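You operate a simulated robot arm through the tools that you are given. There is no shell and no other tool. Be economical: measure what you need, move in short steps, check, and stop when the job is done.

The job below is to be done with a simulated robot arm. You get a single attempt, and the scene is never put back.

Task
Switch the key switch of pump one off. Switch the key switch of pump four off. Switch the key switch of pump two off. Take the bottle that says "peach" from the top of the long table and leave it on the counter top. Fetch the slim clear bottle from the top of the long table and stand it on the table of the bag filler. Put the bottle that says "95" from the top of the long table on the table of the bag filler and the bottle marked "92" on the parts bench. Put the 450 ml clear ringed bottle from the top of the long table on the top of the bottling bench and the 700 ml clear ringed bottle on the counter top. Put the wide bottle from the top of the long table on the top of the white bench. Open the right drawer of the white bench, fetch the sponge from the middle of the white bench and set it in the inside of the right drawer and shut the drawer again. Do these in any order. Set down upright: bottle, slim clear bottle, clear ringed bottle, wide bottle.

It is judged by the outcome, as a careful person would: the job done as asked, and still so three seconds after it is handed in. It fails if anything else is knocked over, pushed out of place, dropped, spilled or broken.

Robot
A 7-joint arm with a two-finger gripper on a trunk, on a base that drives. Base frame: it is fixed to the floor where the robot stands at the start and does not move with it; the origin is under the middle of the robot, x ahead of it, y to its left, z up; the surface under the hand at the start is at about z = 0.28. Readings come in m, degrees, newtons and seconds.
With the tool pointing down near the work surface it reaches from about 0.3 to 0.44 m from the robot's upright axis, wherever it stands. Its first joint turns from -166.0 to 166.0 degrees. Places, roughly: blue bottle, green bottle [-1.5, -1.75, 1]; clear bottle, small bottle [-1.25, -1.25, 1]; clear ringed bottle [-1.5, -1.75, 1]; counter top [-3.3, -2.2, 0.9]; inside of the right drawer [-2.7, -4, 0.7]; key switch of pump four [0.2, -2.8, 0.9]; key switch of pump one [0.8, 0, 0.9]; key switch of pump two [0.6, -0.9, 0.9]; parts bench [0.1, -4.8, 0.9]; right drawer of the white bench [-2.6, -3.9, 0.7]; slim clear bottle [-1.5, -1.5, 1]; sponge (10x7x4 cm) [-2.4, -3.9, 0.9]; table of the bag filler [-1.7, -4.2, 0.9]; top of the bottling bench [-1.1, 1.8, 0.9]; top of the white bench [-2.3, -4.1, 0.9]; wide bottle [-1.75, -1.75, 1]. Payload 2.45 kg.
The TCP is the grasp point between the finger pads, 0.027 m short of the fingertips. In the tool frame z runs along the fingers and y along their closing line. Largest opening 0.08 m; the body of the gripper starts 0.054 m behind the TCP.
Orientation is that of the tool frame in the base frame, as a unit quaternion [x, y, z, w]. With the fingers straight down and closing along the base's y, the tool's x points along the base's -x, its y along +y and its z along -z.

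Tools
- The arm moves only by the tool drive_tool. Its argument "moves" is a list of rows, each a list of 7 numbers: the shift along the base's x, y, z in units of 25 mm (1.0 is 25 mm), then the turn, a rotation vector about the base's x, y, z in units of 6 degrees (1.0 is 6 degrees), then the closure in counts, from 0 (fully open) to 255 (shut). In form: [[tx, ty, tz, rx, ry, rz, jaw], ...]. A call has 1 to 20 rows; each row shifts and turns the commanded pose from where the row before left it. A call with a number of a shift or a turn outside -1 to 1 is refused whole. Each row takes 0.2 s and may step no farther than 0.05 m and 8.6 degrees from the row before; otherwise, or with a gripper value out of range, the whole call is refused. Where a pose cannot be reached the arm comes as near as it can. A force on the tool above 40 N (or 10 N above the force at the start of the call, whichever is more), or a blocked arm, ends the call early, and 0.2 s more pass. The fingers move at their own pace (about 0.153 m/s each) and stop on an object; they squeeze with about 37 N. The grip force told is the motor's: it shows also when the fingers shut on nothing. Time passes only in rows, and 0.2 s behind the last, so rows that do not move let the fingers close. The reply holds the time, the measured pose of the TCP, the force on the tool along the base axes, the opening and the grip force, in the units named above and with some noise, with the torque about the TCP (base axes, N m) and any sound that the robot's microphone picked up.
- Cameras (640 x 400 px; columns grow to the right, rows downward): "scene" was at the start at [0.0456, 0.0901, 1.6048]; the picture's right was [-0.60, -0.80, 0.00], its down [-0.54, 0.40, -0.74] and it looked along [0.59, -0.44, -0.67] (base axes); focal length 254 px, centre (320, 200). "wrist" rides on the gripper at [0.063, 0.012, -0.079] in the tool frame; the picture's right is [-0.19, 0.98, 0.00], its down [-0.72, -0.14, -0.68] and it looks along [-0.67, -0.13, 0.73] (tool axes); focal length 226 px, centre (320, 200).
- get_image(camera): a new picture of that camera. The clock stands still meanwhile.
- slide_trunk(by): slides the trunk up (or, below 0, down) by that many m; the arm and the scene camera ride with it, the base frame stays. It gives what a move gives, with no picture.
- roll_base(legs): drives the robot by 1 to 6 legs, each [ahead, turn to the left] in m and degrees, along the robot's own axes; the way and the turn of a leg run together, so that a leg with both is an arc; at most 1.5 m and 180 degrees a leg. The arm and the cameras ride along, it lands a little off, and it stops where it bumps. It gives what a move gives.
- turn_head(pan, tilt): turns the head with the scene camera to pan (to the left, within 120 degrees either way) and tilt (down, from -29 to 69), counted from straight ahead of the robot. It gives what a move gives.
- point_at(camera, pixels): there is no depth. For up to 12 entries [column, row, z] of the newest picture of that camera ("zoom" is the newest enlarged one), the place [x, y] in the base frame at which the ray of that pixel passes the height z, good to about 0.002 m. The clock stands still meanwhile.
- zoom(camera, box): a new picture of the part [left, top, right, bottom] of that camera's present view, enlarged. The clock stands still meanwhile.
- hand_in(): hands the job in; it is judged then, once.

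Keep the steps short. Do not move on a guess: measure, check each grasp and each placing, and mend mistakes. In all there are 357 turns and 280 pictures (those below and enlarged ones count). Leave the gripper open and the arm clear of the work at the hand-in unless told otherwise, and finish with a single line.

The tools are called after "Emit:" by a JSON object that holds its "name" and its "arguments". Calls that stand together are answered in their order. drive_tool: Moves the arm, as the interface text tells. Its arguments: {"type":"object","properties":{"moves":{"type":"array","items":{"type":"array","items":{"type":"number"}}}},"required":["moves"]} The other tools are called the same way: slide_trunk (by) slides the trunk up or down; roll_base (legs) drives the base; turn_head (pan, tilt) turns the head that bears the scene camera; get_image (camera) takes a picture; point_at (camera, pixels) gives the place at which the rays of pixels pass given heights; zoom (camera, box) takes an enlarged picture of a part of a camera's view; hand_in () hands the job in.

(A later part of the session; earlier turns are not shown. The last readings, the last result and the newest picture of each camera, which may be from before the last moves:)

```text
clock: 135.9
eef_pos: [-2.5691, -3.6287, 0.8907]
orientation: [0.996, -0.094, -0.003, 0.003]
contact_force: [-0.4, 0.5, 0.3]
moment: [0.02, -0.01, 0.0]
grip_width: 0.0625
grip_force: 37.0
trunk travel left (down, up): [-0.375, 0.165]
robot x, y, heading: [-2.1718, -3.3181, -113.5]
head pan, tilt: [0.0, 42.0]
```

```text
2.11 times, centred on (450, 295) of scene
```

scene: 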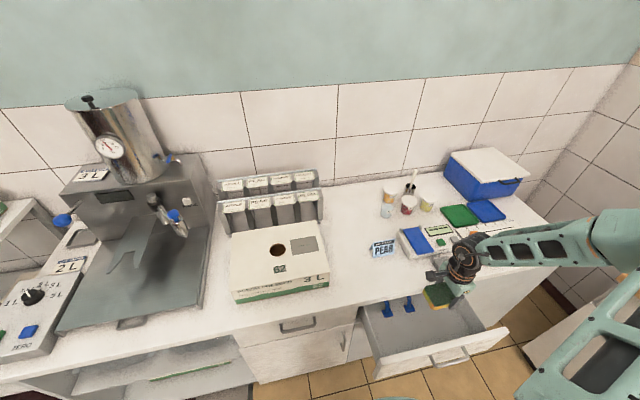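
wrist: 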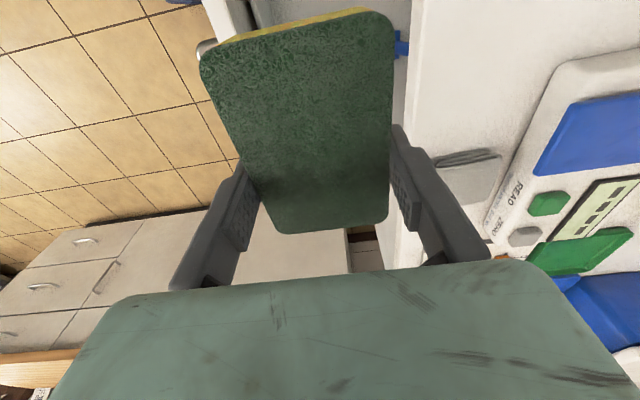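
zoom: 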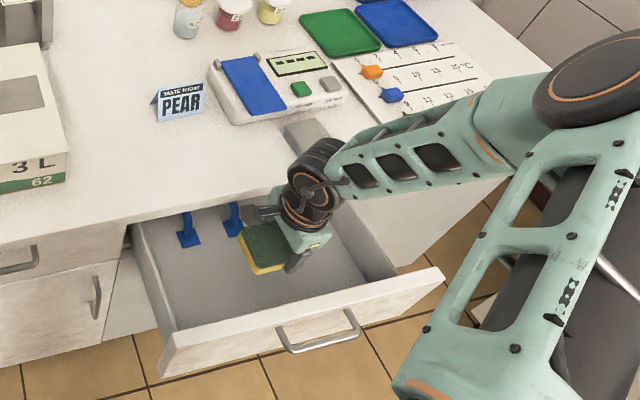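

Emit:
{"name": "drive_tool", "arguments": {"moves": [[0, 0, -0.8, 0, 0, 0, 255], [0, 0, -0.8, 0, 0, 0, 255], [0, 0, -0.8, 0, 0, 0, 255], [0, 0, -0.5, 0, 0, 0, 255], [0, 0, -0.5, 0, 0, 0, 255]]}}

Emit:
{"name": "zoom", "arguments": {"camera": "scene", "box": [340, 220, 520, 390]}}

```text
clock: 137.1
eef_pos: [-2.5685, -3.6288, 0.8057]
orientation: [0.996, -0.093, -0.002, 0.003]
contact_force: [-0.2, -0.6, -0.1]
moment: [-0.01, -0.01, 0.03]
grip_width: 0.0624
grip_force: 37.5
trunk travel left (down, up): [-0.375, 0.165]
robot x, y, heading: [-2.1704, -3.3184, -113.3]
head pan, tilt: [0.0, 42.0]
```

```text
2.35 times, centred on (430, 305) of scene
```

zoom: 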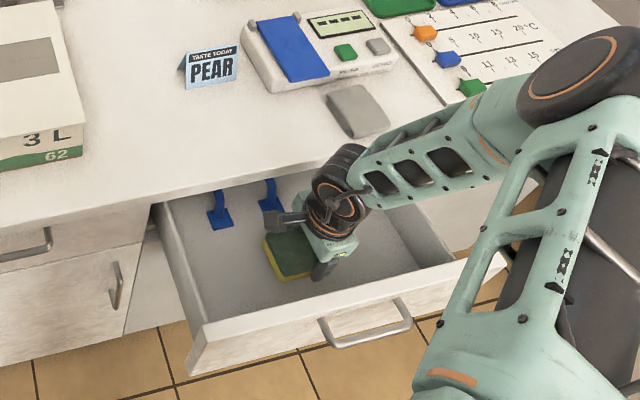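

Sponge is just above the drawer floor. I creep down until contact.

Emit:
{"name": "drive_tool", "arguments": {"moves": [[0, 0, -0.3, 0, 0, 0, 255], [0, 0, -0.3, 0, 0, 0, 255]]}}

Emit:
{"name": "zoom", "arguments": {"camera": "scene", "box": [340, 220, 520, 390]}}

```text
clock: 137.7
eef_pos: [-2.5687, -3.6301, 0.7918]
orientation: [0.996, -0.094, -0.003, 0.003]
contact_force: [-0.4, -0.6, 0.4]
moment: [-0.02, -0.03, -0.03]
grip_width: 0.0627
grip_force: 36.4
trunk travel left (down, up): [-0.375, 0.165]
robot x, y, heading: [-2.1735, -3.3152, -113.4]
head pan, tilt: [0.0, 42.0]
```

```text
2.35 times, centred on (430, 305) of scene
```

zoom: 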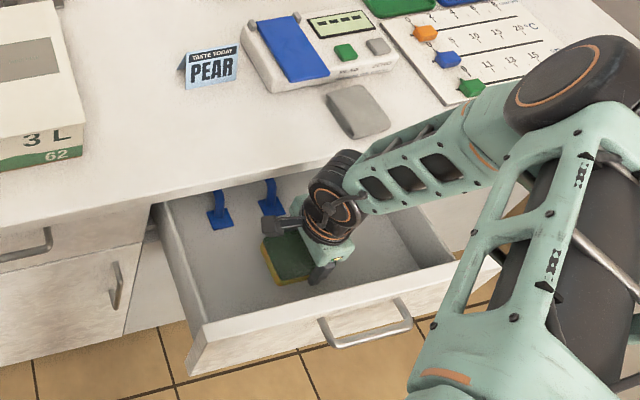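

Emit:
{"name": "drive_tool", "arguments": {"moves": [[0, 0, -0.25, 0, 0, 0, 255], [0, 0, -0.25, 0, 0, 0, 255], [0, 0, -0.25, 0, 0, 0, 255]]}}

```text
clock: 138.5
eef_pos: [-2.5689, -3.6289, 0.7729]
orientation: [0.996, -0.093, -0.003, 0.004]
contact_force: [-0.2, 0.1, -0.5]
moment: [-0.03, -0.01, -0.03]
grip_width: 0.0624
grip_force: 36.6
trunk travel left (down, up): [-0.375, 0.165]
robot x, y, heading: [-2.1748, -3.3152, -113.6]
head pan, tilt: [0.0, 42.0]
```

No contact yet; I keep creeping.

Emit:
{"name": "drive_tool", "arguments": {"moves": [[0, 0, -0.25, 0, 0, 0, 255], [0, 0, -0.25, 0, 0, 0, 255], [0, 0, -0.25, 0, 0, 0, 255]]}}

Emit:
{"name": "zoom", "arguments": {"camera": "scene", "box": [340, 220, 520, 390]}}

```text
clock: 139.3
eef_pos: [-2.57, -3.6308, 0.7541]
orientation: [0.996, -0.093, -0.003, 0.003]
contact_force: [1.1, -1.1, -0.2]
moment: [-0.01, -0.02, 0.0]
grip_width: 0.0626
grip_force: 36.4
trunk travel left (down, up): [-0.375, 0.165]
robot x, y, heading: [-2.1722, -3.3186, -113.4]
head pan, tilt: [0.0, 42.0]
```

```text
2.35 times, centred on (430, 305) of scene
```

zoom: 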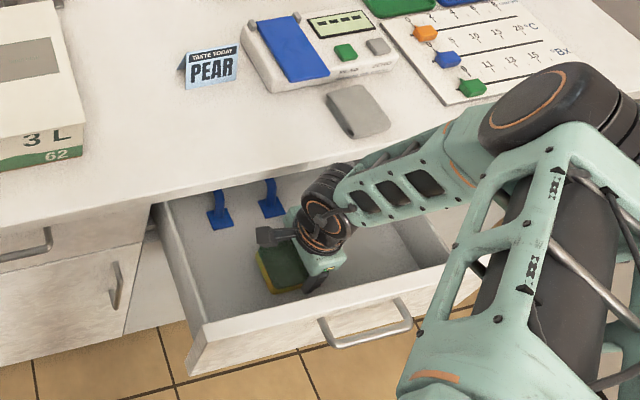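

Emit:
{"name": "drive_tool", "arguments": {"moves": [[0, 0, -0.25, 0, 0, 0, 255], [0, 0, -0.25, 0, 0, 0, 255], [0, 0, -0.25, 0, 0, 0, 255]]}}

Emit:
{"name": "zoom", "arguments": {"camera": "scene", "box": [390, 270, 480, 350]}}

```text
clock: 140.1
eef_pos: [-2.5692, -3.6301, 0.7374]
orientation: [0.996, -0.093, -0.003, 0.003]
contact_force: [0.3, 0.3, 0.3]
moment: [-0.02, -0.01, -0.02]
grip_width: 0.0625
grip_force: 37.5
trunk travel left (down, up): [-0.375, 0.165]
robot x, y, heading: [-2.1692, -3.3183, -113.5]
head pan, tilt: [0.0, 42.0]
```

```text
5.00 times, centred on (435, 310) of scene
```

zoom: 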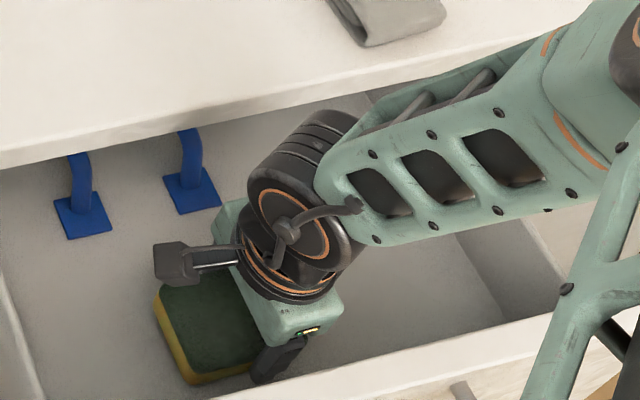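

Emit:
{"name": "drive_tool", "arguments": {"moves": [[0, 0, -0.25, 0, 0, 0, 255], [0, 0, -0.25, 0, 0, 0, 255], [0, 0, -0.25, 0, 0, 0, 255]]}}

```text
clock: 140.9
eef_pos: [-2.5694, -3.6294, 0.7185]
orientation: [0.996, -0.093, -0.004, 0.005]
contact_force: [0.7, 0.8, 17.3]
moment: [0.37, -0.38, -0.01]
grip_width: 0.0625
grip_force: 36.1
trunk travel left (down, up): [-0.375, 0.165]
robot x, y, heading: [-2.1699, -3.3166, -113.6]
head pan, tilt: [0.0, 42.0]
```

Contact (17 N up). I open and lift straight out.

Emit:
{"name": "drive_tool", "arguments": {"moves": [[0, 0, 0.05, 0, 0, 0, 0], [0, 0, 0, 0, 0, 0, 0], [0, 0, 0.6, 0, 0, 0, 0], [0, 0, 1, 0, 0, 0, 0], [0, 0, 1, 0, 0, 0, 0], [0, 0, 1, 0, 0, 0, 0], [0, 0, 1, 0, 0, 0, 0], [0, 0, 1, 0, 0, 0, 0], [0, 0, 1, 0, 0, 0, 0], [0, 0, 1, 0, 0, 0, 0], [0, 0, 1, 0, 0, 0, 0], [0, 0, 1, 0, 0, 0, 0], [0, 0, 1, 0, 0, 0, 0]]}}

Emit:
{"name": "get_image", "arguments": {"camera": "scene"}}

Emit:
{"name": "get_image", "arguments": {"camera": "wrist"}}

```text
clock: 143.7
eef_pos: [-2.57, -3.6298, 0.9841]
orientation: [0.996, -0.094, -0.003, 0.003]
contact_force: [0.9, -0.2, 0.3]
moment: [-0.01, -0.02, -0.01]
grip_width: 0.0799
grip_force: 0.1
trunk travel left (down, up): [-0.375, 0.165]
robot x, y, heading: [-2.1705, -3.3159, -113.6]
head pan, tilt: [0.0, 42.0]
```

```text
204 pictures are left
```

scene: 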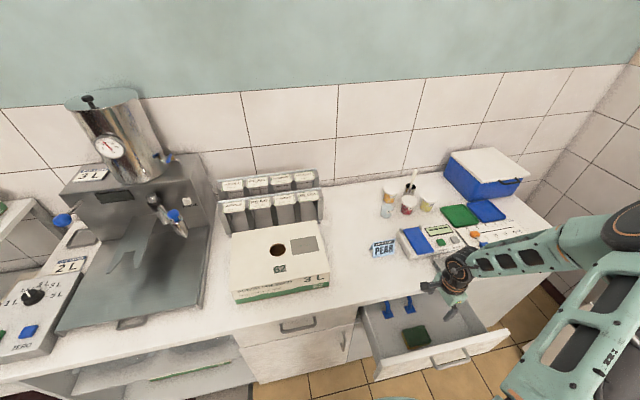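

```text
203 pictures are left
```

wrist: 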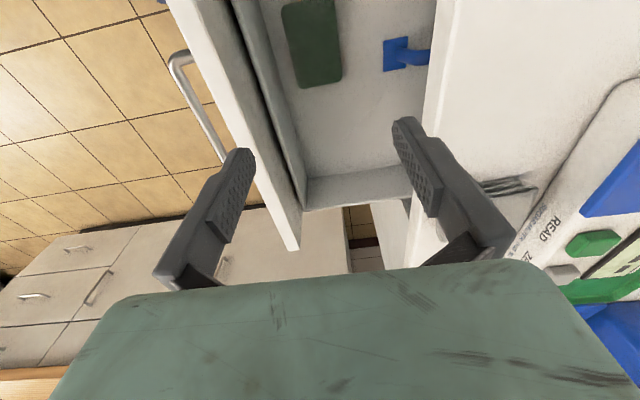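

Sponge lies in the drawer. To push the drawer shut I go back in front of it: raise the arm, reverse, and reposition.

Emit:
{"name": "drive_tool", "arguments": {"moves": [[0.2, 0.2, 1, 0, 0, 0, 0], [0.2, 0.2, 1, 0, 0, 0, 0], [0.2, 0.2, 1, 0, 0, 0, 0], [0.2, 0.2, 1, 0, 0, 0, 0]]}}

Emit:
{"name": "roll_base", "arguments": {"legs": [[-0.3, 0], [0, -87], [0.48, 0], [0, 99]]}}

Emit:
{"name": "get_image", "arguments": {"camera": "scene"}}

```text
clock: 144.7
eef_pos: [-2.5499, -3.6076, 1.0839]
orientation: [0.996, -0.094, -0.002, 0.004]
contact_force: [0.2, -0.7, -0.4]
moment: [0.01, 0.01, -0.03]
grip_width: 0.08
grip_force: 0.0
trunk travel left (down, up): [-0.375, 0.165]
robot x, y, heading: [-2.1694, -3.317, -113.6]
head pan, tilt: [0.0, 42.0]
```

```text
clock: 157.3
eef_pos: [-2.8217, -3.2237, 1.0828]
orientation: [1.0, -0.005, -0.003, 0.003]
contact_force: [0.0, 0.5, -0.6]
moment: [0.0, 0.02, -0.01]
grip_width: 0.08
grip_force: 0.0
trunk travel left (down, up): [-0.375, 0.165]
robot x, y, heading: [-2.4998, -2.8705, -103.5]
head pan, tilt: [0.0, 42.0]
```

```text
202 pictures are left
```

scene: 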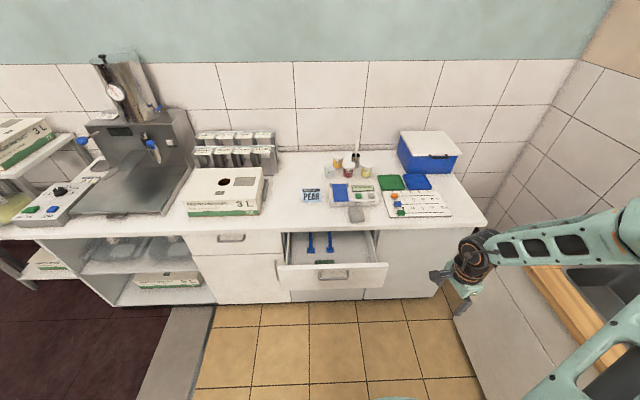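

I lower the trunk again and bring the tool horizontal, closed, in front of the drawer panel at z≈0.77.

Emit:
{"name": "slide_trunk", "arguments": {"by": -0.15}}

Emit:
{"name": "drive_tool", "arguments": {"moves": [[0.64, -0.415, -0.1, 0, 0, -0.95, 255], [0.64, -0.415, -0.1, 0, 0, -0.95, 255], [0.64, -0.415, -0.1, -0.98, 0.2, 0, 255], [0.64, -0.415, -0.1, -0.98, 0.2, 0, 255], [0.64, -0.415, -0.1, -0.98, 0.2, 0, 255], [0.64, -0.415, -0.1, -0.98, 0.2, 0, 255], [0.64, -0.415, -0.3, -0.98, 0.2, 0, 255], [0.64, -0.415, -0.4, -0.98, 0.2, 0, 255], [0.64, -0.415, -0.5, -0.98, 0.2, 0, 255], [0.64, -0.415, -0.5, -0.98, 0.2, 0, 255], [0.64, -0.415, -0.6, -0.98, 0.2, 0, 255], [0.64, -0.415, -0.6, -0.98, 0.2, 0, 255], [0.64, -0.415, -0.6, -0.98, 0.2, 0, 255], [0.64, -0.415, -0.6, -0.98, 0.2, 0, 255], [0.64, -0.415, -0.6, -0.98, 0.2, 0, 255], [0.64, -0.415, -0.6, -0.98, 0.2, 0, 255], [0.64, -0.415, -0.6, -0.98, 0.2, 0, 255]]}}

Emit:
{"name": "get_image", "arguments": {"camera": "scene"}}

Emit:
{"name": "get_image", "arguments": {"camera": "wrist"}}

```text
clock: 159.1
eef_pos: [-2.8213, -3.2229, 0.9342]
orientation: [1.0, -0.006, -0.002, 0.003]
contact_force: [0.8, 1.1, -0.3]
moment: [-0.04, -0.01, -0.03]
grip_width: 0.0803
grip_force: 0.0
trunk travel left (down, up): [-0.225, 0.315]
robot x, y, heading: [-2.5013, -2.867, -103.6]
head pan, tilt: [0.0, 42.0]
```

```text
clock: 162.7
eef_pos: [-2.5495, -3.3995, 0.7703]
orientation: [0.7, -0.076, -0.071, 0.707]
contact_force: [-0.5, 0.6, 0.2]
moment: [0.02, -0.01, -0.02]
grip_width: 0.0002
grip_force: 30.1
trunk travel left (down, up): [-0.225, 0.315]
robot x, y, heading: [-2.5012, -2.8682, -103.3]
head pan, tilt: [0.0, 42.0]
```

```text
201 pictures are left
```

scene: 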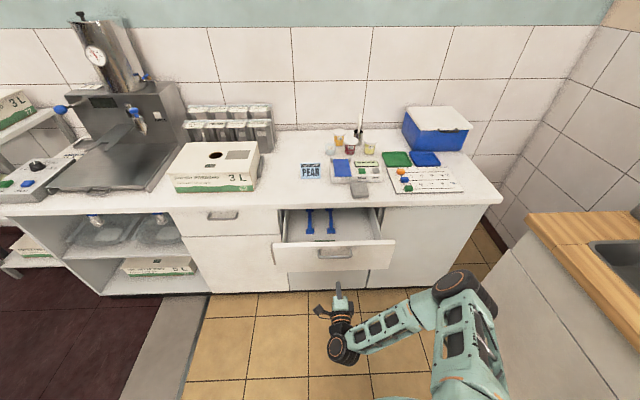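

```text
200 pictures are left
```

wrist: 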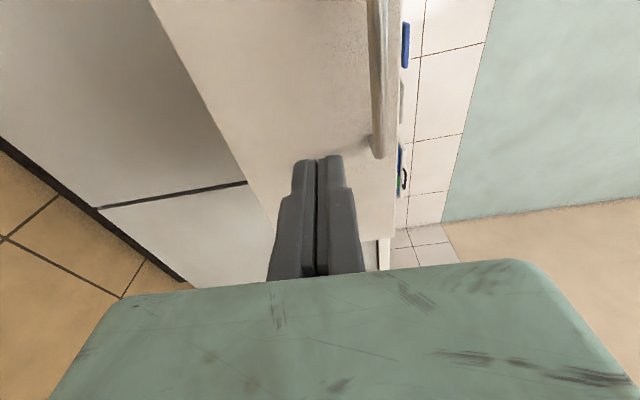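

The fingertips will meet the panel just below the bar. I push forward along the drawer axis.

Emit:
{"name": "drive_tool", "arguments": {"moves": [[-0.2, -0.97, 0, 0, 0, 0, 255], [-0.2, -0.97, 0, 0, 0, 0, 255], [-0.2, -0.97, 0, 0, 0, 0, 255], [-0.2, -0.97, 0, 0, 0, 0, 255], [-0.2, -0.97, 0, 0, 0, 0, 255], [-0.2, -0.97, 0, 0, 0, 0, 255], [-0.2, -0.97, 0, 0, 0, 0, 255], [-0.2, -0.97, 0, 0, 0, 0, 255], [-0.2, -0.97, 0, 0, 0, 0, 255], [-0.2, -0.97, 0, 0, 0, 0, 255], [-0.2, -0.97, 0, 0, 0, 0, 255]]}}

Emit:
{"name": "get_image", "arguments": {"camera": "scene"}}

```text
clock: 165.1
eef_pos: [-2.6045, -3.6663, 0.7705]
orientation: [0.7, -0.075, -0.07, 0.706]
contact_force: [0.0, -0.8, 0.2]
moment: [-0.01, -0.01, -0.01]
grip_width: 0.0
grip_force: 30.2
trunk travel left (down, up): [-0.225, 0.315]
robot x, y, heading: [-2.5, -2.8659, -103.4]
head pan, tilt: [0.0, 42.0]
```

```text
199 pictures are left
```

scene: 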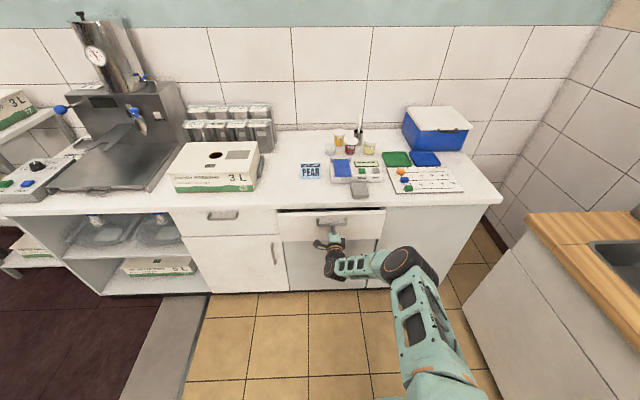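

Nearly shut. I push the last few centimetres in small steps.

Emit:
{"name": "drive_tool", "arguments": {"moves": [[-0.1, -0.5, 0, 0, 0, 0, 255], [-0.1, -0.5, 0, 0, 0, 0, 255], [-0.1, -0.5, 0, 0, 0, 0, 255], [-0.1, -0.5, 0, 0, 0, 0, 255]]}}

Emit:
{"name": "zoom", "arguments": {"camera": "scene", "box": [250, 170, 410, 290]}}

```text
clock: 166.1
eef_pos: [-2.6141, -3.7157, 0.7711]
orientation: [0.701, -0.076, -0.07, 0.706]
contact_force: [0.5, -0.4, -0.1]
moment: [-0.01, 0.0, 0.01]
grip_width: 0.0
grip_force: 29.2
trunk travel left (down, up): [-0.225, 0.315]
robot x, y, heading: [-2.501, -2.866, -103.3]
head pan, tilt: [0.0, 42.0]
```

```text
3.33 times, centred on (330, 230) of scene
```

zoom: 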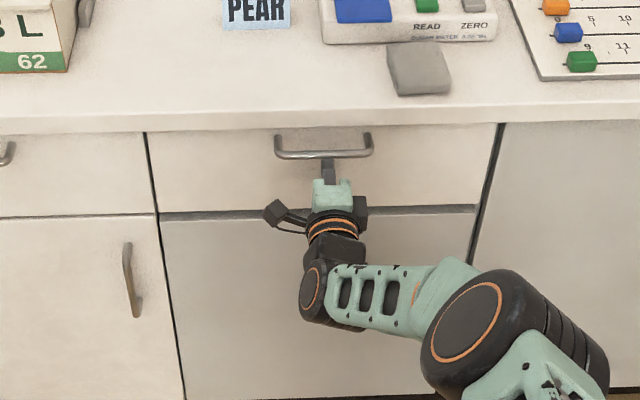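

Emit:
{"name": "drive_tool", "arguments": {"moves": [[-0.05, -0.25, 0, 0, 0, 0, 255], [-0.05, -0.25, 0, 0, 0, 0, 255]]}}

```text
clock: 166.5
eef_pos: [-2.6147, -3.7186, 0.7706]
orientation: [0.701, -0.076, -0.07, 0.706]
contact_force: [3.5, 35.2, 15.0]
moment: [-0.1, -0.08, 0.23]
grip_width: 0.006
grip_force: 29.9
trunk travel left (down, up): [-0.225, 0.315]
robot x, y, heading: [-2.5015, -2.8657, -103.6]
head pan, tilt: [0.0, 42.0]
stopped in row 2: the force on the tool passed its limit at 54 N (the readings are from after the stop); the commanded pose is now the measured one
```

The drawer is firmly shut. I back the arm off and turn the base towards the long table to look at the bottles.

Emit:
{"name": "drive_tool", "arguments": {"moves": [[0.2, 0.97, 0, 0, 0, 0, 255], [0.2, 0.97, 0, 0, 0, 0, 255], [0.2, 0.97, 0, 0, 0, 0, 0], [0.2, 0.97, 0, 0, 0, 0, 0], [0.2, 0.97, 0.3, 0, 0, 0, 0], [0.2, 0.97, 0.6, 0, 0, 0, 0], [0.2, 0.97, 0.8, 0, 0, 0, 0], [0.2, 0.97, 1, 0, 0, 0, 0], [0.2, 0.97, 1, 0, 0, 0, 0]]}}

Emit:
{"name": "roll_base", "arguments": {"legs": [[-0.1, 0], [0, 150]]}}

Emit:
{"name": "turn_head", "arguments": {"pan": 5, "tilt": 25}}

Emit:
{"name": "get_image", "arguments": {"camera": "scene"}}

```text
clock: 168.5
eef_pos: [-2.5706, -3.5032, 0.86]
orientation: [0.702, -0.076, -0.071, 0.705]
contact_force: [-0.4, 0.2, 0.2]
moment: [0.01, 0.0, 0.03]
grip_width: 0.0802
grip_force: 0.0
trunk travel left (down, up): [-0.225, 0.315]
robot x, y, heading: [-2.5025, -2.8709, -103.5]
head pan, tilt: [0.0, 42.0]
```

```text
clock: 176.1
eef_pos: [-2.1123, -2.2449, 0.8594]
orientation: [0.246, 0.662, 0.666, 0.242]
contact_force: [0.3, -0.7, 0.2]
moment: [-0.03, -0.03, -0.01]
grip_width: 0.0801
grip_force: 0.3
trunk travel left (down, up): [-0.225, 0.315]
robot x, y, heading: [-2.4783, -2.7689, 48.2]
head pan, tilt: [0.0, 42.0]
```

```text
clock: 176.9
eef_pos: [-2.1121, -2.2435, 0.8601]
orientation: [0.246, 0.661, 0.667, 0.24]
contact_force: [0.3, -0.4, -0.5]
moment: [0.01, 0.0, -0.01]
grip_width: 0.0801
grip_force: 0.0
trunk travel left (down, up): [-0.225, 0.315]
robot x, y, heading: [-2.4726, -2.7684, 48.0]
head pan, tilt: [5.0, 25.0]
```

```text
197 pictures are left
```

scene: 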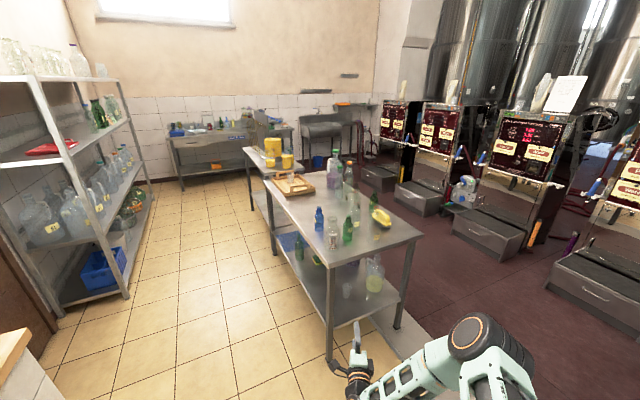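

Emit:
{"name": "zoom", "arguments": {"camera": "scene", "box": [250, 130, 430, 260]}}

Emit:
{"name": "point_at", "arguments": {"camera": "scene", "pixels": [[331, 272, 0.9], [425, 238, 0.9], [262, 180, 0.9], [355, 165, 0.9], [331, 362, 0.0], [398, 322, 0]]}}

```text
3.08 times, centred on (340, 195) of scene
```

zoom: 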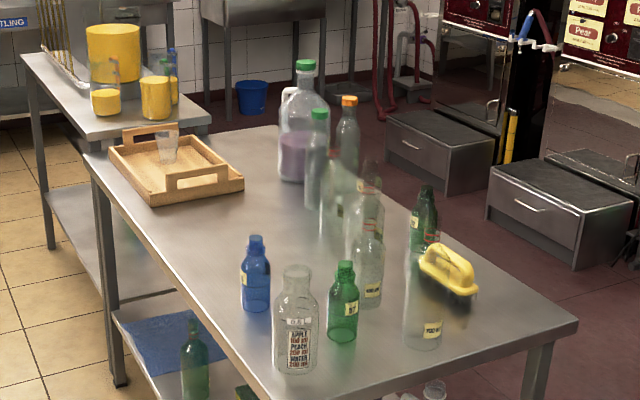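

```text
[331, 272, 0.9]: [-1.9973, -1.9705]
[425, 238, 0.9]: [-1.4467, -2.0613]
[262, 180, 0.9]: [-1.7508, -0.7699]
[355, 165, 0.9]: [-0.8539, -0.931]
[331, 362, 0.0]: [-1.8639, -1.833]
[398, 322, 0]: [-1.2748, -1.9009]
```

Bottles on the table are seen. I bring the arm to tool-down, raise the trunk, and drive beside the table for a close look.

Emit:
{"name": "drive_tool", "arguments": {"moves": [[-0.3, -0.35, 0.27, -0.764, 0.645, 0, 0], [-0.3, -0.35, 0.27, -0.764, 0.645, 0, 0], [-0.3, -0.35, 0.27, -0.764, 0.645, 0, 0], [-0.3, -0.35, 0.27, -0.764, 0.645, 0, 0], [-0.3, -0.35, 0.27, -0.764, 0.645, 0, 0], [-0.3, -0.35, 0.27, -0.764, 0.645, 0, 0], [-0.3, -0.35, 0.27, -0.764, 0.645, 0, 0], [-0.3, -0.35, 0.27, -0.764, 0.645, 0, 0], [-0.3, -0.35, 0.27, -0.764, 0.645, 0, 0], [-0.3, -0.35, 0.27, -0.764, 0.645, 0, 0], [-0.3, -0.35, 0.27, -0.764, 0.645, 0, 0], [-0.3, -0.35, 0.27, -0.764, 0.645, 0, 0], [-0.3, -0.35, 0.27, -0.764, 0.645, 0, 0], [-0.3, -0.35, 0.27, -0.764, 0.645, 0, 0], [-0.3, -0.35, 0.27, -0.764, 0.645, 0, 0]]}}

Emit:
{"name": "slide_trunk", "arguments": {"by": 0.3}}

Emit:
{"name": "roll_base", "arguments": {"legs": [[0, 38], [1.25, 0], [0, -98]]}}

Emit:
{"name": "turn_head", "arguments": {"pan": -10, "tilt": 45}}

Emit:
{"name": "get_image", "arguments": {"camera": "scene"}}

```text
clock: 180.1
eef_pos: [-2.2193, -2.3735, 0.9602]
orientation: [0.348, 0.938, 0.001, 0.001]
contact_force: [0.7, 0.0, 0.2]
moment: [-0.03, 0.04, 0.02]
grip_width: 0.0798
grip_force: 0.1
out of reach, approached as far as the arm can: row 13
trunk travel left (down, up): [-0.225, 0.315]
robot x, y, heading: [-2.4784, -2.772, 48.2]
head pan, tilt: [5.0, 25.0]
```

```text
clock: 183.1
eef_pos: [-2.2195, -2.3739, 1.2601]
orientation: [0.348, 0.937, 0.002, 0.001]
contact_force: [-0.2, 1.0, 0.2]
moment: [0.0, 0.01, 0.01]
grip_width: 0.0799
grip_force: 0.1
trunk travel left (down, up): [-0.525, 0.015]
robot x, y, heading: [-2.4741, -2.774, 48.2]
head pan, tilt: [5.0, 25.0]
```

```text
clock: 195.4
eef_pos: [-1.9132, -1.5485, 1.261]
orientation: [0.77, 0.638, 0.002, 0.003]
contact_force: [0.1, -0.5, 0.0]
moment: [-0.03, 0.02, -0.01]
grip_width: 0.0801
grip_force: 0.0
trunk travel left (down, up): [-0.525, 0.015]
robot x, y, heading: [-2.3864, -1.5236, -11.8]
head pan, tilt: [5.0, 25.0]
```

```text
clock: 196.3
eef_pos: [-1.9146, -1.5503, 1.2602]
orientation: [0.77, 0.638, 0.001, 0.003]
contact_force: [0.3, -0.1, 0.7]
moment: [0.02, 0.0, 0.03]
grip_width: 0.0799
grip_force: 0.1
trunk travel left (down, up): [-0.525, 0.015]
robot x, y, heading: [-2.3866, -1.5261, -12.0]
head pan, tilt: [-10.0, 45.0]
```

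```text
195 pictures are left
```

scene: 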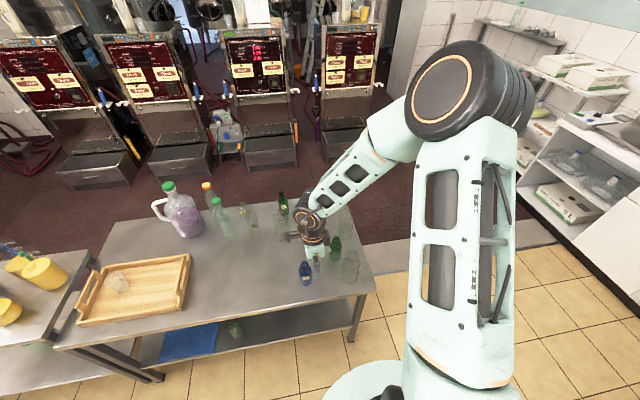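

Emit:
{"name": "zoom", "arguments": {"camera": "scene", "box": [140, 170, 270, 260]}}

Emit:
{"name": "zoom", "arguments": {"camera": "scene", "box": [260, 190, 380, 300]}}

Emit:
{"name": "get_image", "arguments": {"camera": "wrist"}}

```text
4.44 times, centred on (205, 215) of scene
```

zoom: 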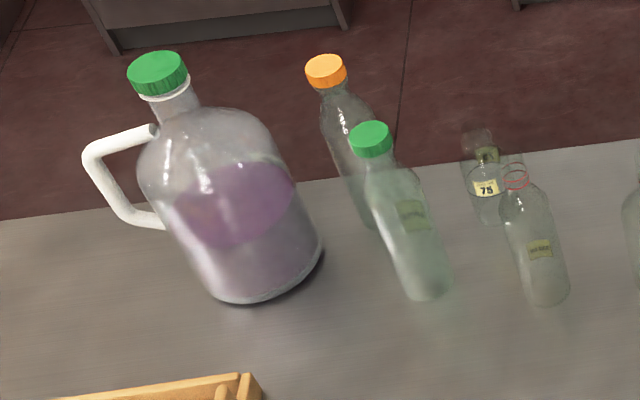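

```text
3.64 times, centred on (320, 245) of scene
```

zoom: 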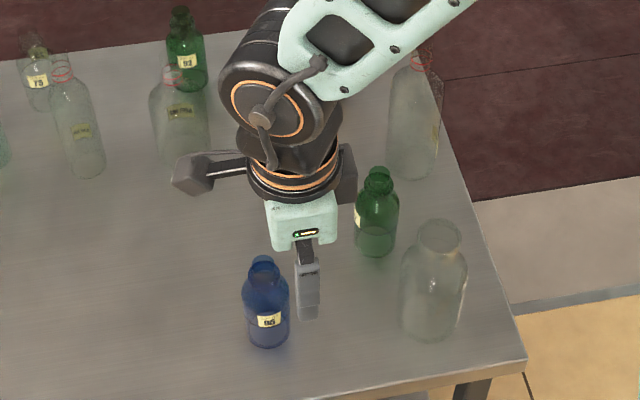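

```text
192 pictures are left
```

wrist: 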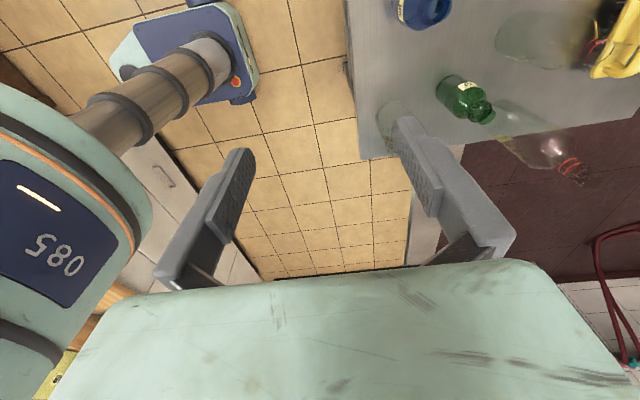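

Emit:
{"name": "zoom", "arguments": {"camera": "scene", "box": [205, 195, 265, 240]}}

Emit:
{"name": "zoom", "arguments": {"camera": "scene", "box": [258, 190, 318, 240]}}

Emit:
{"name": "zoom", "arguments": {"camera": "scene", "box": [295, 230, 355, 290]}}

```text
8.89 times, centred on (235, 218) of scene
```

zoom: 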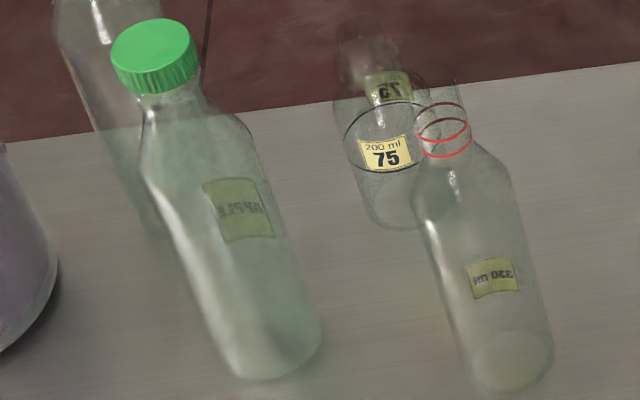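

```text
8.00 times, centred on (288, 215) of scene
```

zoom: 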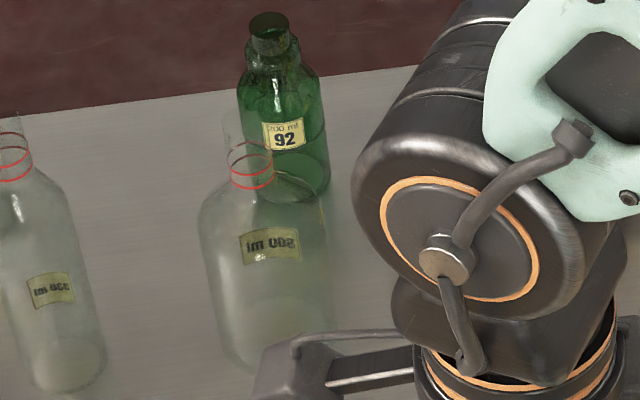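

```text
6.67 times, centred on (325, 260) of scene
```

zoom: 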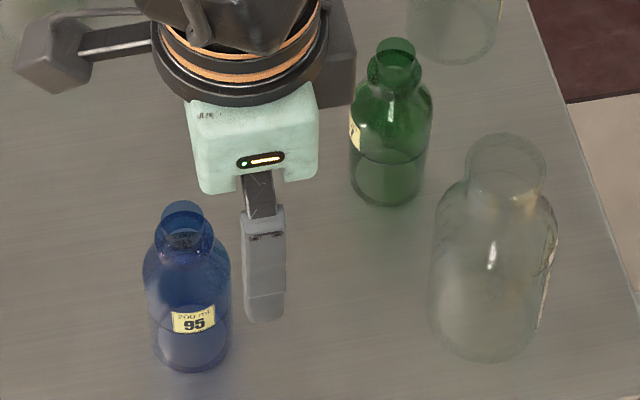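

Many labels face the pump aisle. I drive around the table's south end to the aisle side to read them.

Emit:
{"name": "roll_base", "arguments": {"legs": [[-0.25, 0], [0, -82], [1.15, 0], [0, 92], [1.45, 0], [0.45, 0]]}}

Emit:
{"name": "roll_base", "arguments": {"legs": [[0, 90], [1.15, 0], [0, 78]]}}

Emit:
{"name": "turn_head", "arguments": {"pan": 0, "tilt": 42}}

Emit:
{"name": "get_image", "arguments": {"camera": "scene"}}

```text
clock: 197.9
eef_pos: [-2.0154, -1.5256, 1.261]
orientation: [0.77, 0.638, 0.002, 0.003]
contact_force: [-0.5, -0.3, -0.4]
moment: [0.0, -0.03, -0.01]
grip_width: 0.0799
grip_force: 0.0
trunk travel left (down, up): [-0.525, 0.015]
robot x, y, heading: [-2.4854, -1.504, -11.1]
head pan, tilt: [-10.0, 45.0]
stopped in leg 1: the robot was blocked; the commanded pose is now the measured one
```

```text
clock: 200.9
eef_pos: [-2.2232, -1.0807, 1.2603]
orientation: [0.342, 0.94, 0.002, 0.005]
contact_force: [-3.5, 1.0, 0.0]
moment: [-0.13, -0.16, 0.02]
grip_width: 0.08
grip_force: 0.0
trunk travel left (down, up): [-0.525, 0.015]
robot x, y, heading: [-2.4655, -1.4897, 39.9]
head pan, tilt: [-10.0, 45.0]
stopped in leg 1: the robot was blocked; the commanded pose is now the measured one
```

```text
clock: 201.7
eef_pos: [-2.214, -1.0881, 1.2597]
orientation: [0.342, 0.94, 0.001, 0.001]
contact_force: [0.2, -0.4, 0.3]
moment: [0.04, -0.01, 0.0]
grip_width: 0.0798
grip_force: 0.1
trunk travel left (down, up): [-0.525, 0.015]
robot x, y, heading: [-2.4639, -1.4844, 39.9]
head pan, tilt: [0.0, 42.0]
```

```text
188 pictures are left
```

scene: 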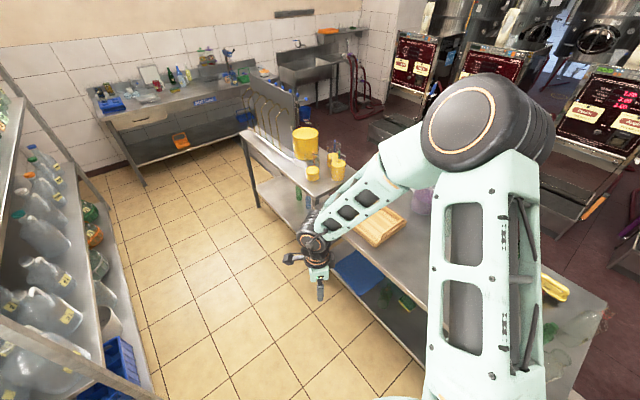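

Both drives were blocked early. I look around behind the robot to see what is there.

Emit:
{"name": "turn_head", "arguments": {"pan": 118, "tilt": 50}}

Emit:
{"name": "get_image", "arguments": {"camera": "scene"}}

Emit:
{"name": "turn_head", "arguments": {"pan": -118, "tilt": 50}}

Emit:
{"name": "get_image", "arguments": {"camera": "scene"}}

```text
clock: 203.6
eef_pos: [-2.2157, -1.0865, 1.2603]
orientation: [0.343, 0.939, 0.002, 0.002]
contact_force: [0.5, 0.6, -0.5]
moment: [-0.01, -0.01, -0.01]
grip_width: 0.0803
grip_force: 0.1
trunk travel left (down, up): [-0.525, 0.015]
robot x, y, heading: [-2.463, -1.4896, 40.1]
head pan, tilt: [118.0, 50.0]
```

```text
187 pictures are left
```

scene: 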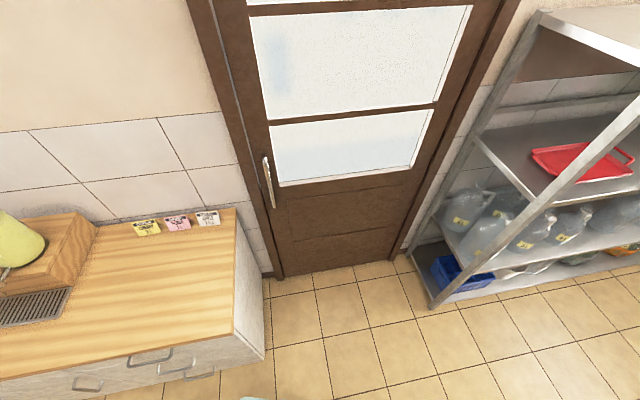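

```text
clock: 207.0
eef_pos: [-2.215, -1.086, 1.2607]
orientation: [0.342, 0.94, 0.002, 0.002]
contact_force: [0.5, 0.3, -0.7]
moment: [-0.01, 0.01, 0.02]
grip_width: 0.0799
grip_force: 0.1
trunk travel left (down, up): [-0.525, 0.015]
robot x, y, heading: [-2.463, -1.4852, 40.3]
head pan, tilt: [-118.0, 50.0]
```

```text
186 pictures are left
```

scene: 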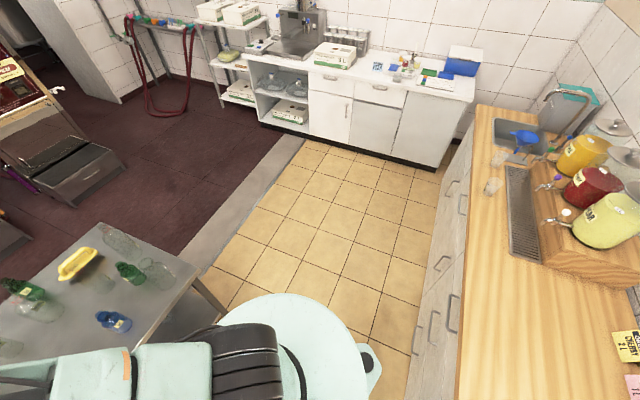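

The rear met the counter behind. I turn back right, ease forward, then face south and drive out (checking each).

Emit:
{"name": "roll_base", "arguments": {"legs": [[0, -52], [0.08, 0], [0, -84]]}}

```text
clock: 214.1
eef_pos: [-2.2879, -1.9685, 1.2608]
orientation: [1.0, 0.031, -0.002, 0.003]
contact_force: [-0.3, 0.6, -0.7]
moment: [-0.01, 0.0, -0.02]
grip_width: 0.0801
grip_force: 0.0
trunk travel left (down, up): [-0.525, 0.015]
robot x, y, heading: [-2.3866, -1.503, -96.1]
head pan, tilt: [-118.0, 50.0]
```

Emit:
{"name": "roll_base", "arguments": {"legs": [[1.15, 0], [0, 94], [1.4, 0], [0.35, 0], [0, 92]]}}

```text
clock: 236.5
eef_pos: [-0.9108, -2.2161, 1.2608]
orientation: [-0.091, 0.996, 0.003, 0.002]
contact_force: [-0.5, -0.3, -0.5]
moment: [-0.02, -0.01, 0.01]
grip_width: 0.0798
grip_force: 0.0
trunk travel left (down, up): [-0.525, 0.015]
robot x, y, heading: [-0.7578, -2.6681, 90.5]
head pan, tilt: [-118.0, 50.0]
```

Emit:
{"name": "roll_base", "arguments": {"legs": [[1.1, 0], [0, 78]]}}

Emit:
{"name": "turn_head", "arguments": {"pan": 0, "tilt": 45}}

Emit:
{"name": "get_image", "arguments": {"camera": "scene"}}

```text
clock: 245.6
eef_pos: [-1.2384, -1.6173, 1.2594]
orientation: [-0.695, 0.719, 0.003, 0.0]
contact_force: [0.2, -0.8, 0.3]
moment: [-0.04, 0.01, 0.0]
grip_width: 0.0799
grip_force: 0.0
trunk travel left (down, up): [-0.525, 0.015]
robot x, y, heading: [-0.7689, -1.5571, 168.4]
head pan, tilt: [-118.0, 50.0]
```

```text
clock: 247.5
eef_pos: [-1.2381, -1.6166, 1.2594]
orientation: [-0.696, 0.718, 0.003, 0.0]
contact_force: [-0.7, -0.1, 0.0]
moment: [-0.02, 0.02, -0.04]
grip_width: 0.0801
grip_force: 0.1
trunk travel left (down, up): [-0.525, 0.015]
robot x, y, heading: [-0.7643, -1.5615, 168.5]
head pan, tilt: [0.0, 45.0]
```

```text
185 pictures are left
```

scene: 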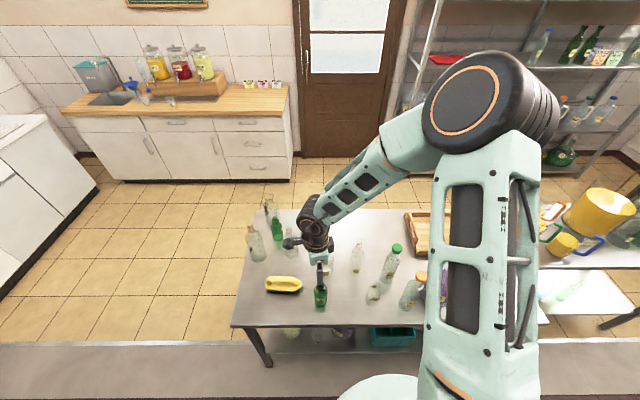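

Emit:
{"name": "zoom", "arguments": {"camera": "scene", "box": [235, 190, 305, 270]}}

Emit:
{"name": "zoom", "arguments": {"camera": "scene", "box": [300, 225, 430, 315]}}

Emit:
{"name": "get_image", "arguments": {"camera": "wrist"}}

```text
5.00 times, centred on (270, 230) of scene
```

zoom: 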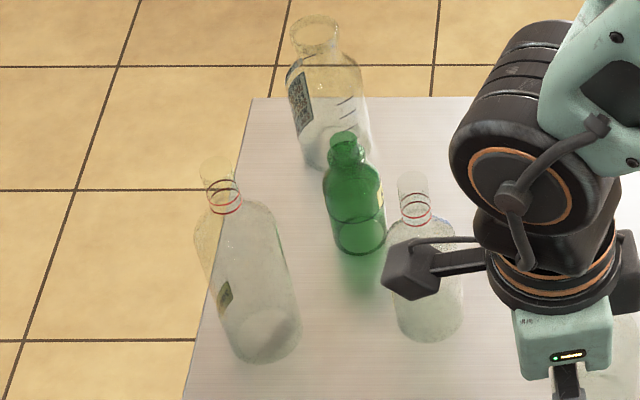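

```text
4.44 times, centred on (365, 270) of scene
```

zoom: 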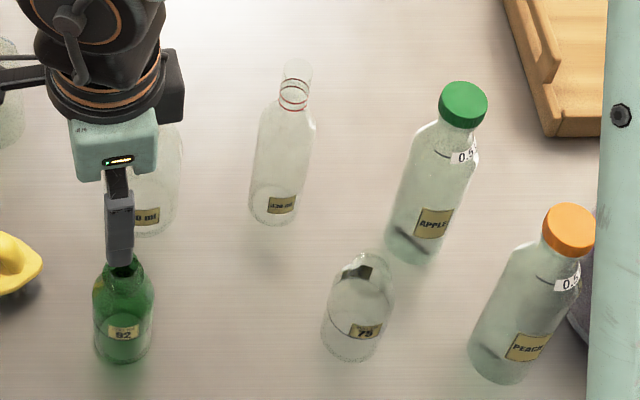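

```text
182 pictures are left
```

wrist: 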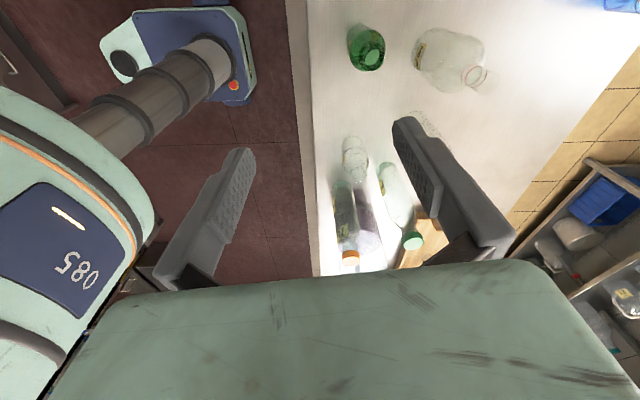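

The PEACH bottle is the orange-capped one; 92 is the green one near the edge. I shift the arm 10 cm left to uncover 92 and measure with both cameras.

Emit:
{"name": "drive_tool", "arguments": {"moves": [[0.8, -0.5, 0, 0, 0, 0, 0], [0.8, -0.5, 0, 0, 0, 0, 0], [0.8, -0.5, 0, 0, 0, 0, 0], [0.5, -0.5, 0, 0, 0, 0, 0], [0, -1, 0, 0, 0, 0, 0], [0, -1, 0, 0, 0, 0, 0], [0, -1, 0, 0, 0, 0, 0], [0, -1, 0, 0, 0, 0, 0]]}}

Emit:
{"name": "get_image", "arguments": {"camera": "scene"}}

Emit:
{"name": "get_image", "arguments": {"camera": "wrist"}}

```text
clock: 249.3
eef_pos: [-1.1645, -1.7698, 1.2603]
orientation: [-0.696, 0.718, 0.003, -0.001]
contact_force: [0.7, -0.8, -0.6]
moment: [0.01, 0.01, 0.04]
grip_width: 0.0799
grip_force: 0.1
trunk travel left (down, up): [-0.525, 0.015]
robot x, y, heading: [-0.7656, -1.5662, 168.4]
head pan, tilt: [0.0, 45.0]
```

```text
181 pictures are left
```

scene: 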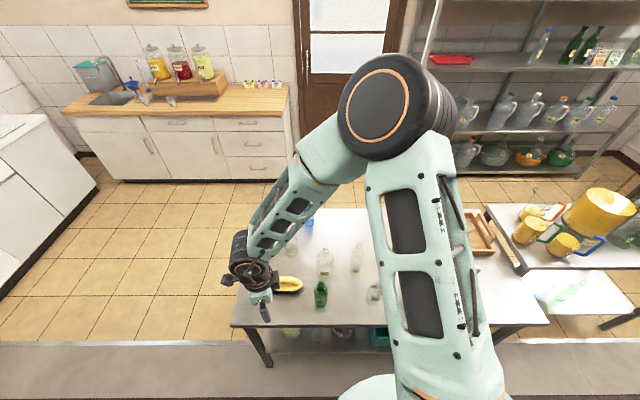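

```text
180 pictures are left
```

wrist: 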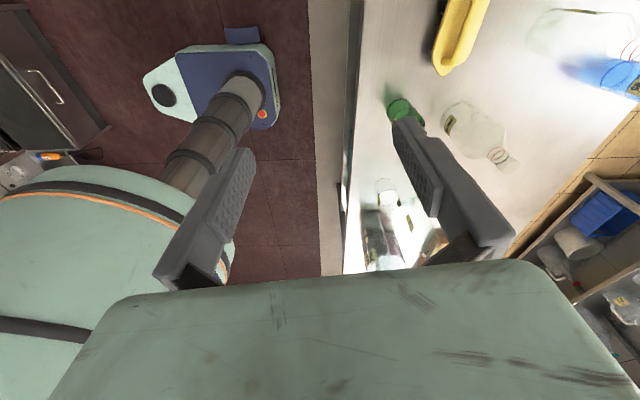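

Emit:
{"name": "zoom", "arguments": {"camera": "scene", "box": [280, 200, 390, 310]}}

Emit:
{"name": "point_at", "arguments": {"camera": "wrist", "pixels": [[397, 107, 0.85], [397, 107, 0.9]]}}

```text
3.64 times, centred on (335, 255) of scene
```

zoom: 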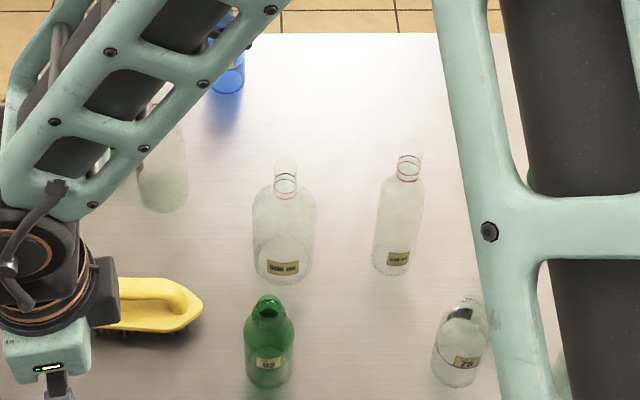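

```text
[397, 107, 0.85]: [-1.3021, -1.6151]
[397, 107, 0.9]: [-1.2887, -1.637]
```

Emit:
{"name": "zoom", "arguments": {"camera": "scene", "box": [340, 235, 366, 280]}}

Emit:
{"name": "zoom", "arguments": {"camera": "scene", "box": [300, 235, 350, 310]}}

Emit:
{"name": "point_at", "arguments": {"camera": "zoom", "pixels": [[320, 200, 0.9]]}}

```text
8.89 times, centred on (353, 258) of scene
```

zoom: 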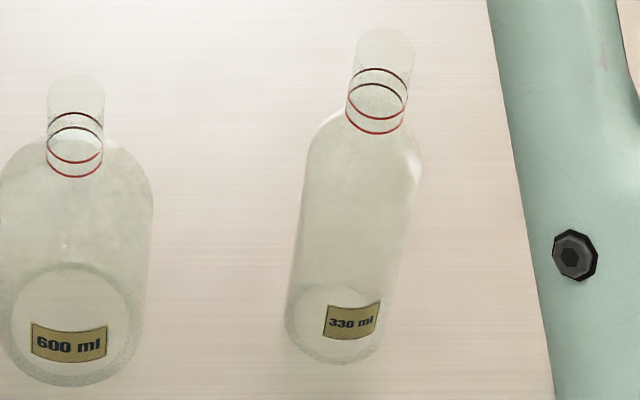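

```text
5.33 times, centred on (325, 272) of scene
```

zoom: 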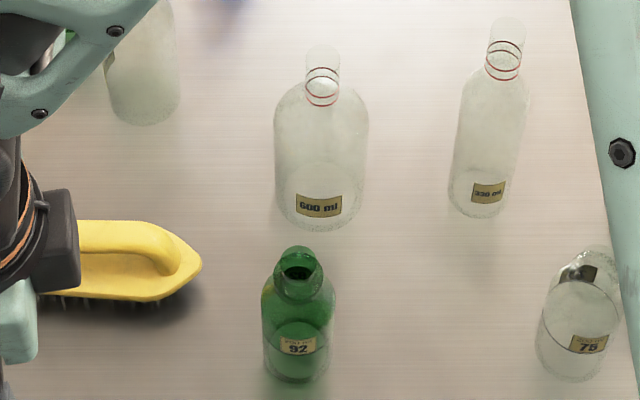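

```text
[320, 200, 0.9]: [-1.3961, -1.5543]
```

Emit:
{"name": "point_at", "arguments": {"camera": "zoom", "pixels": [[297, 262, 0.95], [297, 262, 1.0], [297, 262, 1.05], [297, 358, 0.85], [297, 358, 0.9], [297, 345, 0.9]]}}

Emit:
{"name": "zoom", "arguments": {"camera": "wrist", "box": [340, 60, 520, 180]}}

```text
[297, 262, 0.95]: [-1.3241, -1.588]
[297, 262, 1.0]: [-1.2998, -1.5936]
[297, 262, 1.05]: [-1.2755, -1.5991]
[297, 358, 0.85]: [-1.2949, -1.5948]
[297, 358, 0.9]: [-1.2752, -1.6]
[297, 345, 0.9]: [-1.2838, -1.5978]
```

```text
3.33 times, centred on (430, 120) of wrist
```

zoom: 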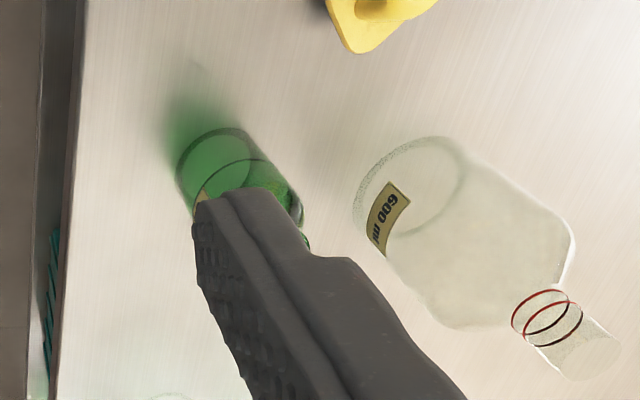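

Emit:
{"name": "point_at", "arguments": {"camera": "wrist", "pixels": [[457.7, 117, 0.85], [457.7, 117, 0.9], [398, 108, 0.85], [398, 108, 0.9]]}}

Emit:
{"name": "point_at", "arguments": {"camera": "scene", "pixels": [[325, 271, 0.85], [325, 271, 0.9], [320.7, 301, 0.85], [320.7, 301, 0.9]]}}

```text
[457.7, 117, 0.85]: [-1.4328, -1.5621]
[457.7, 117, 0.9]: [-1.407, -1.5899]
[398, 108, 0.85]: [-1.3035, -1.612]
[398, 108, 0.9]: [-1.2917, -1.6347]
```

```text
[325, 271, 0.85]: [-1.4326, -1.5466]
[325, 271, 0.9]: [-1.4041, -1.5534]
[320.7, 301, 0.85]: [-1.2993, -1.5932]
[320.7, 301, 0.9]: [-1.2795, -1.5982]
```

Table top ≈0.81; bottle 92 stands at about (-1.315,-1.59), top ≈0.97. I move over it at z≈1.06 and look.

Emit:
{"name": "drive_tool", "arguments": {"moves": [[-0.752, 0.9, -1, 0, 0, 0, 0], [-0.752, 0.9, -1, 0, 0, 0, 0], [-0.752, 0.9, -1, 0, 0, 0, 0], [-0.752, 0.9, -1, 0, 0, 0, 0], [-0.752, 0.9, -1, 0, 0, 0, 0], [-0.752, 0.9, -1, 0, 0, 0, 0], [-0.752, 0.9, -1, 0, 0, 0, 0], [-0.752, 0.9, -1, 0, 0, 0, 0]]}}

Emit:
{"name": "get_image", "arguments": {"camera": "wrist"}}

Emit:
{"name": "get_image", "arguments": {"camera": "scene"}}

```text
clock: 251.1
eef_pos: [-1.3156, -1.5861, 1.0601]
orientation: [-0.696, 0.718, 0.002, -0.002]
contact_force: [0.3, -0.4, 0.6]
moment: [-0.02, -0.02, 0.03]
grip_width: 0.08
grip_force: 0.1
trunk travel left (down, up): [-0.525, 0.015]
robot x, y, heading: [-0.7653, -1.563, 168.3]
head pan, tilt: [0.0, 45.0]
```

```text
175 pictures are left
```

wrist: 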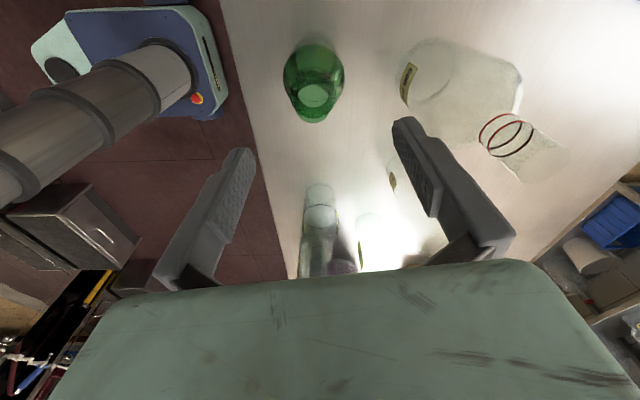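

```text
174 pictures are left
```

scene: 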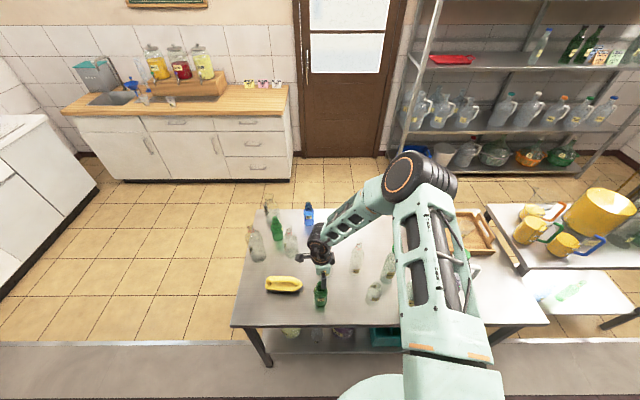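

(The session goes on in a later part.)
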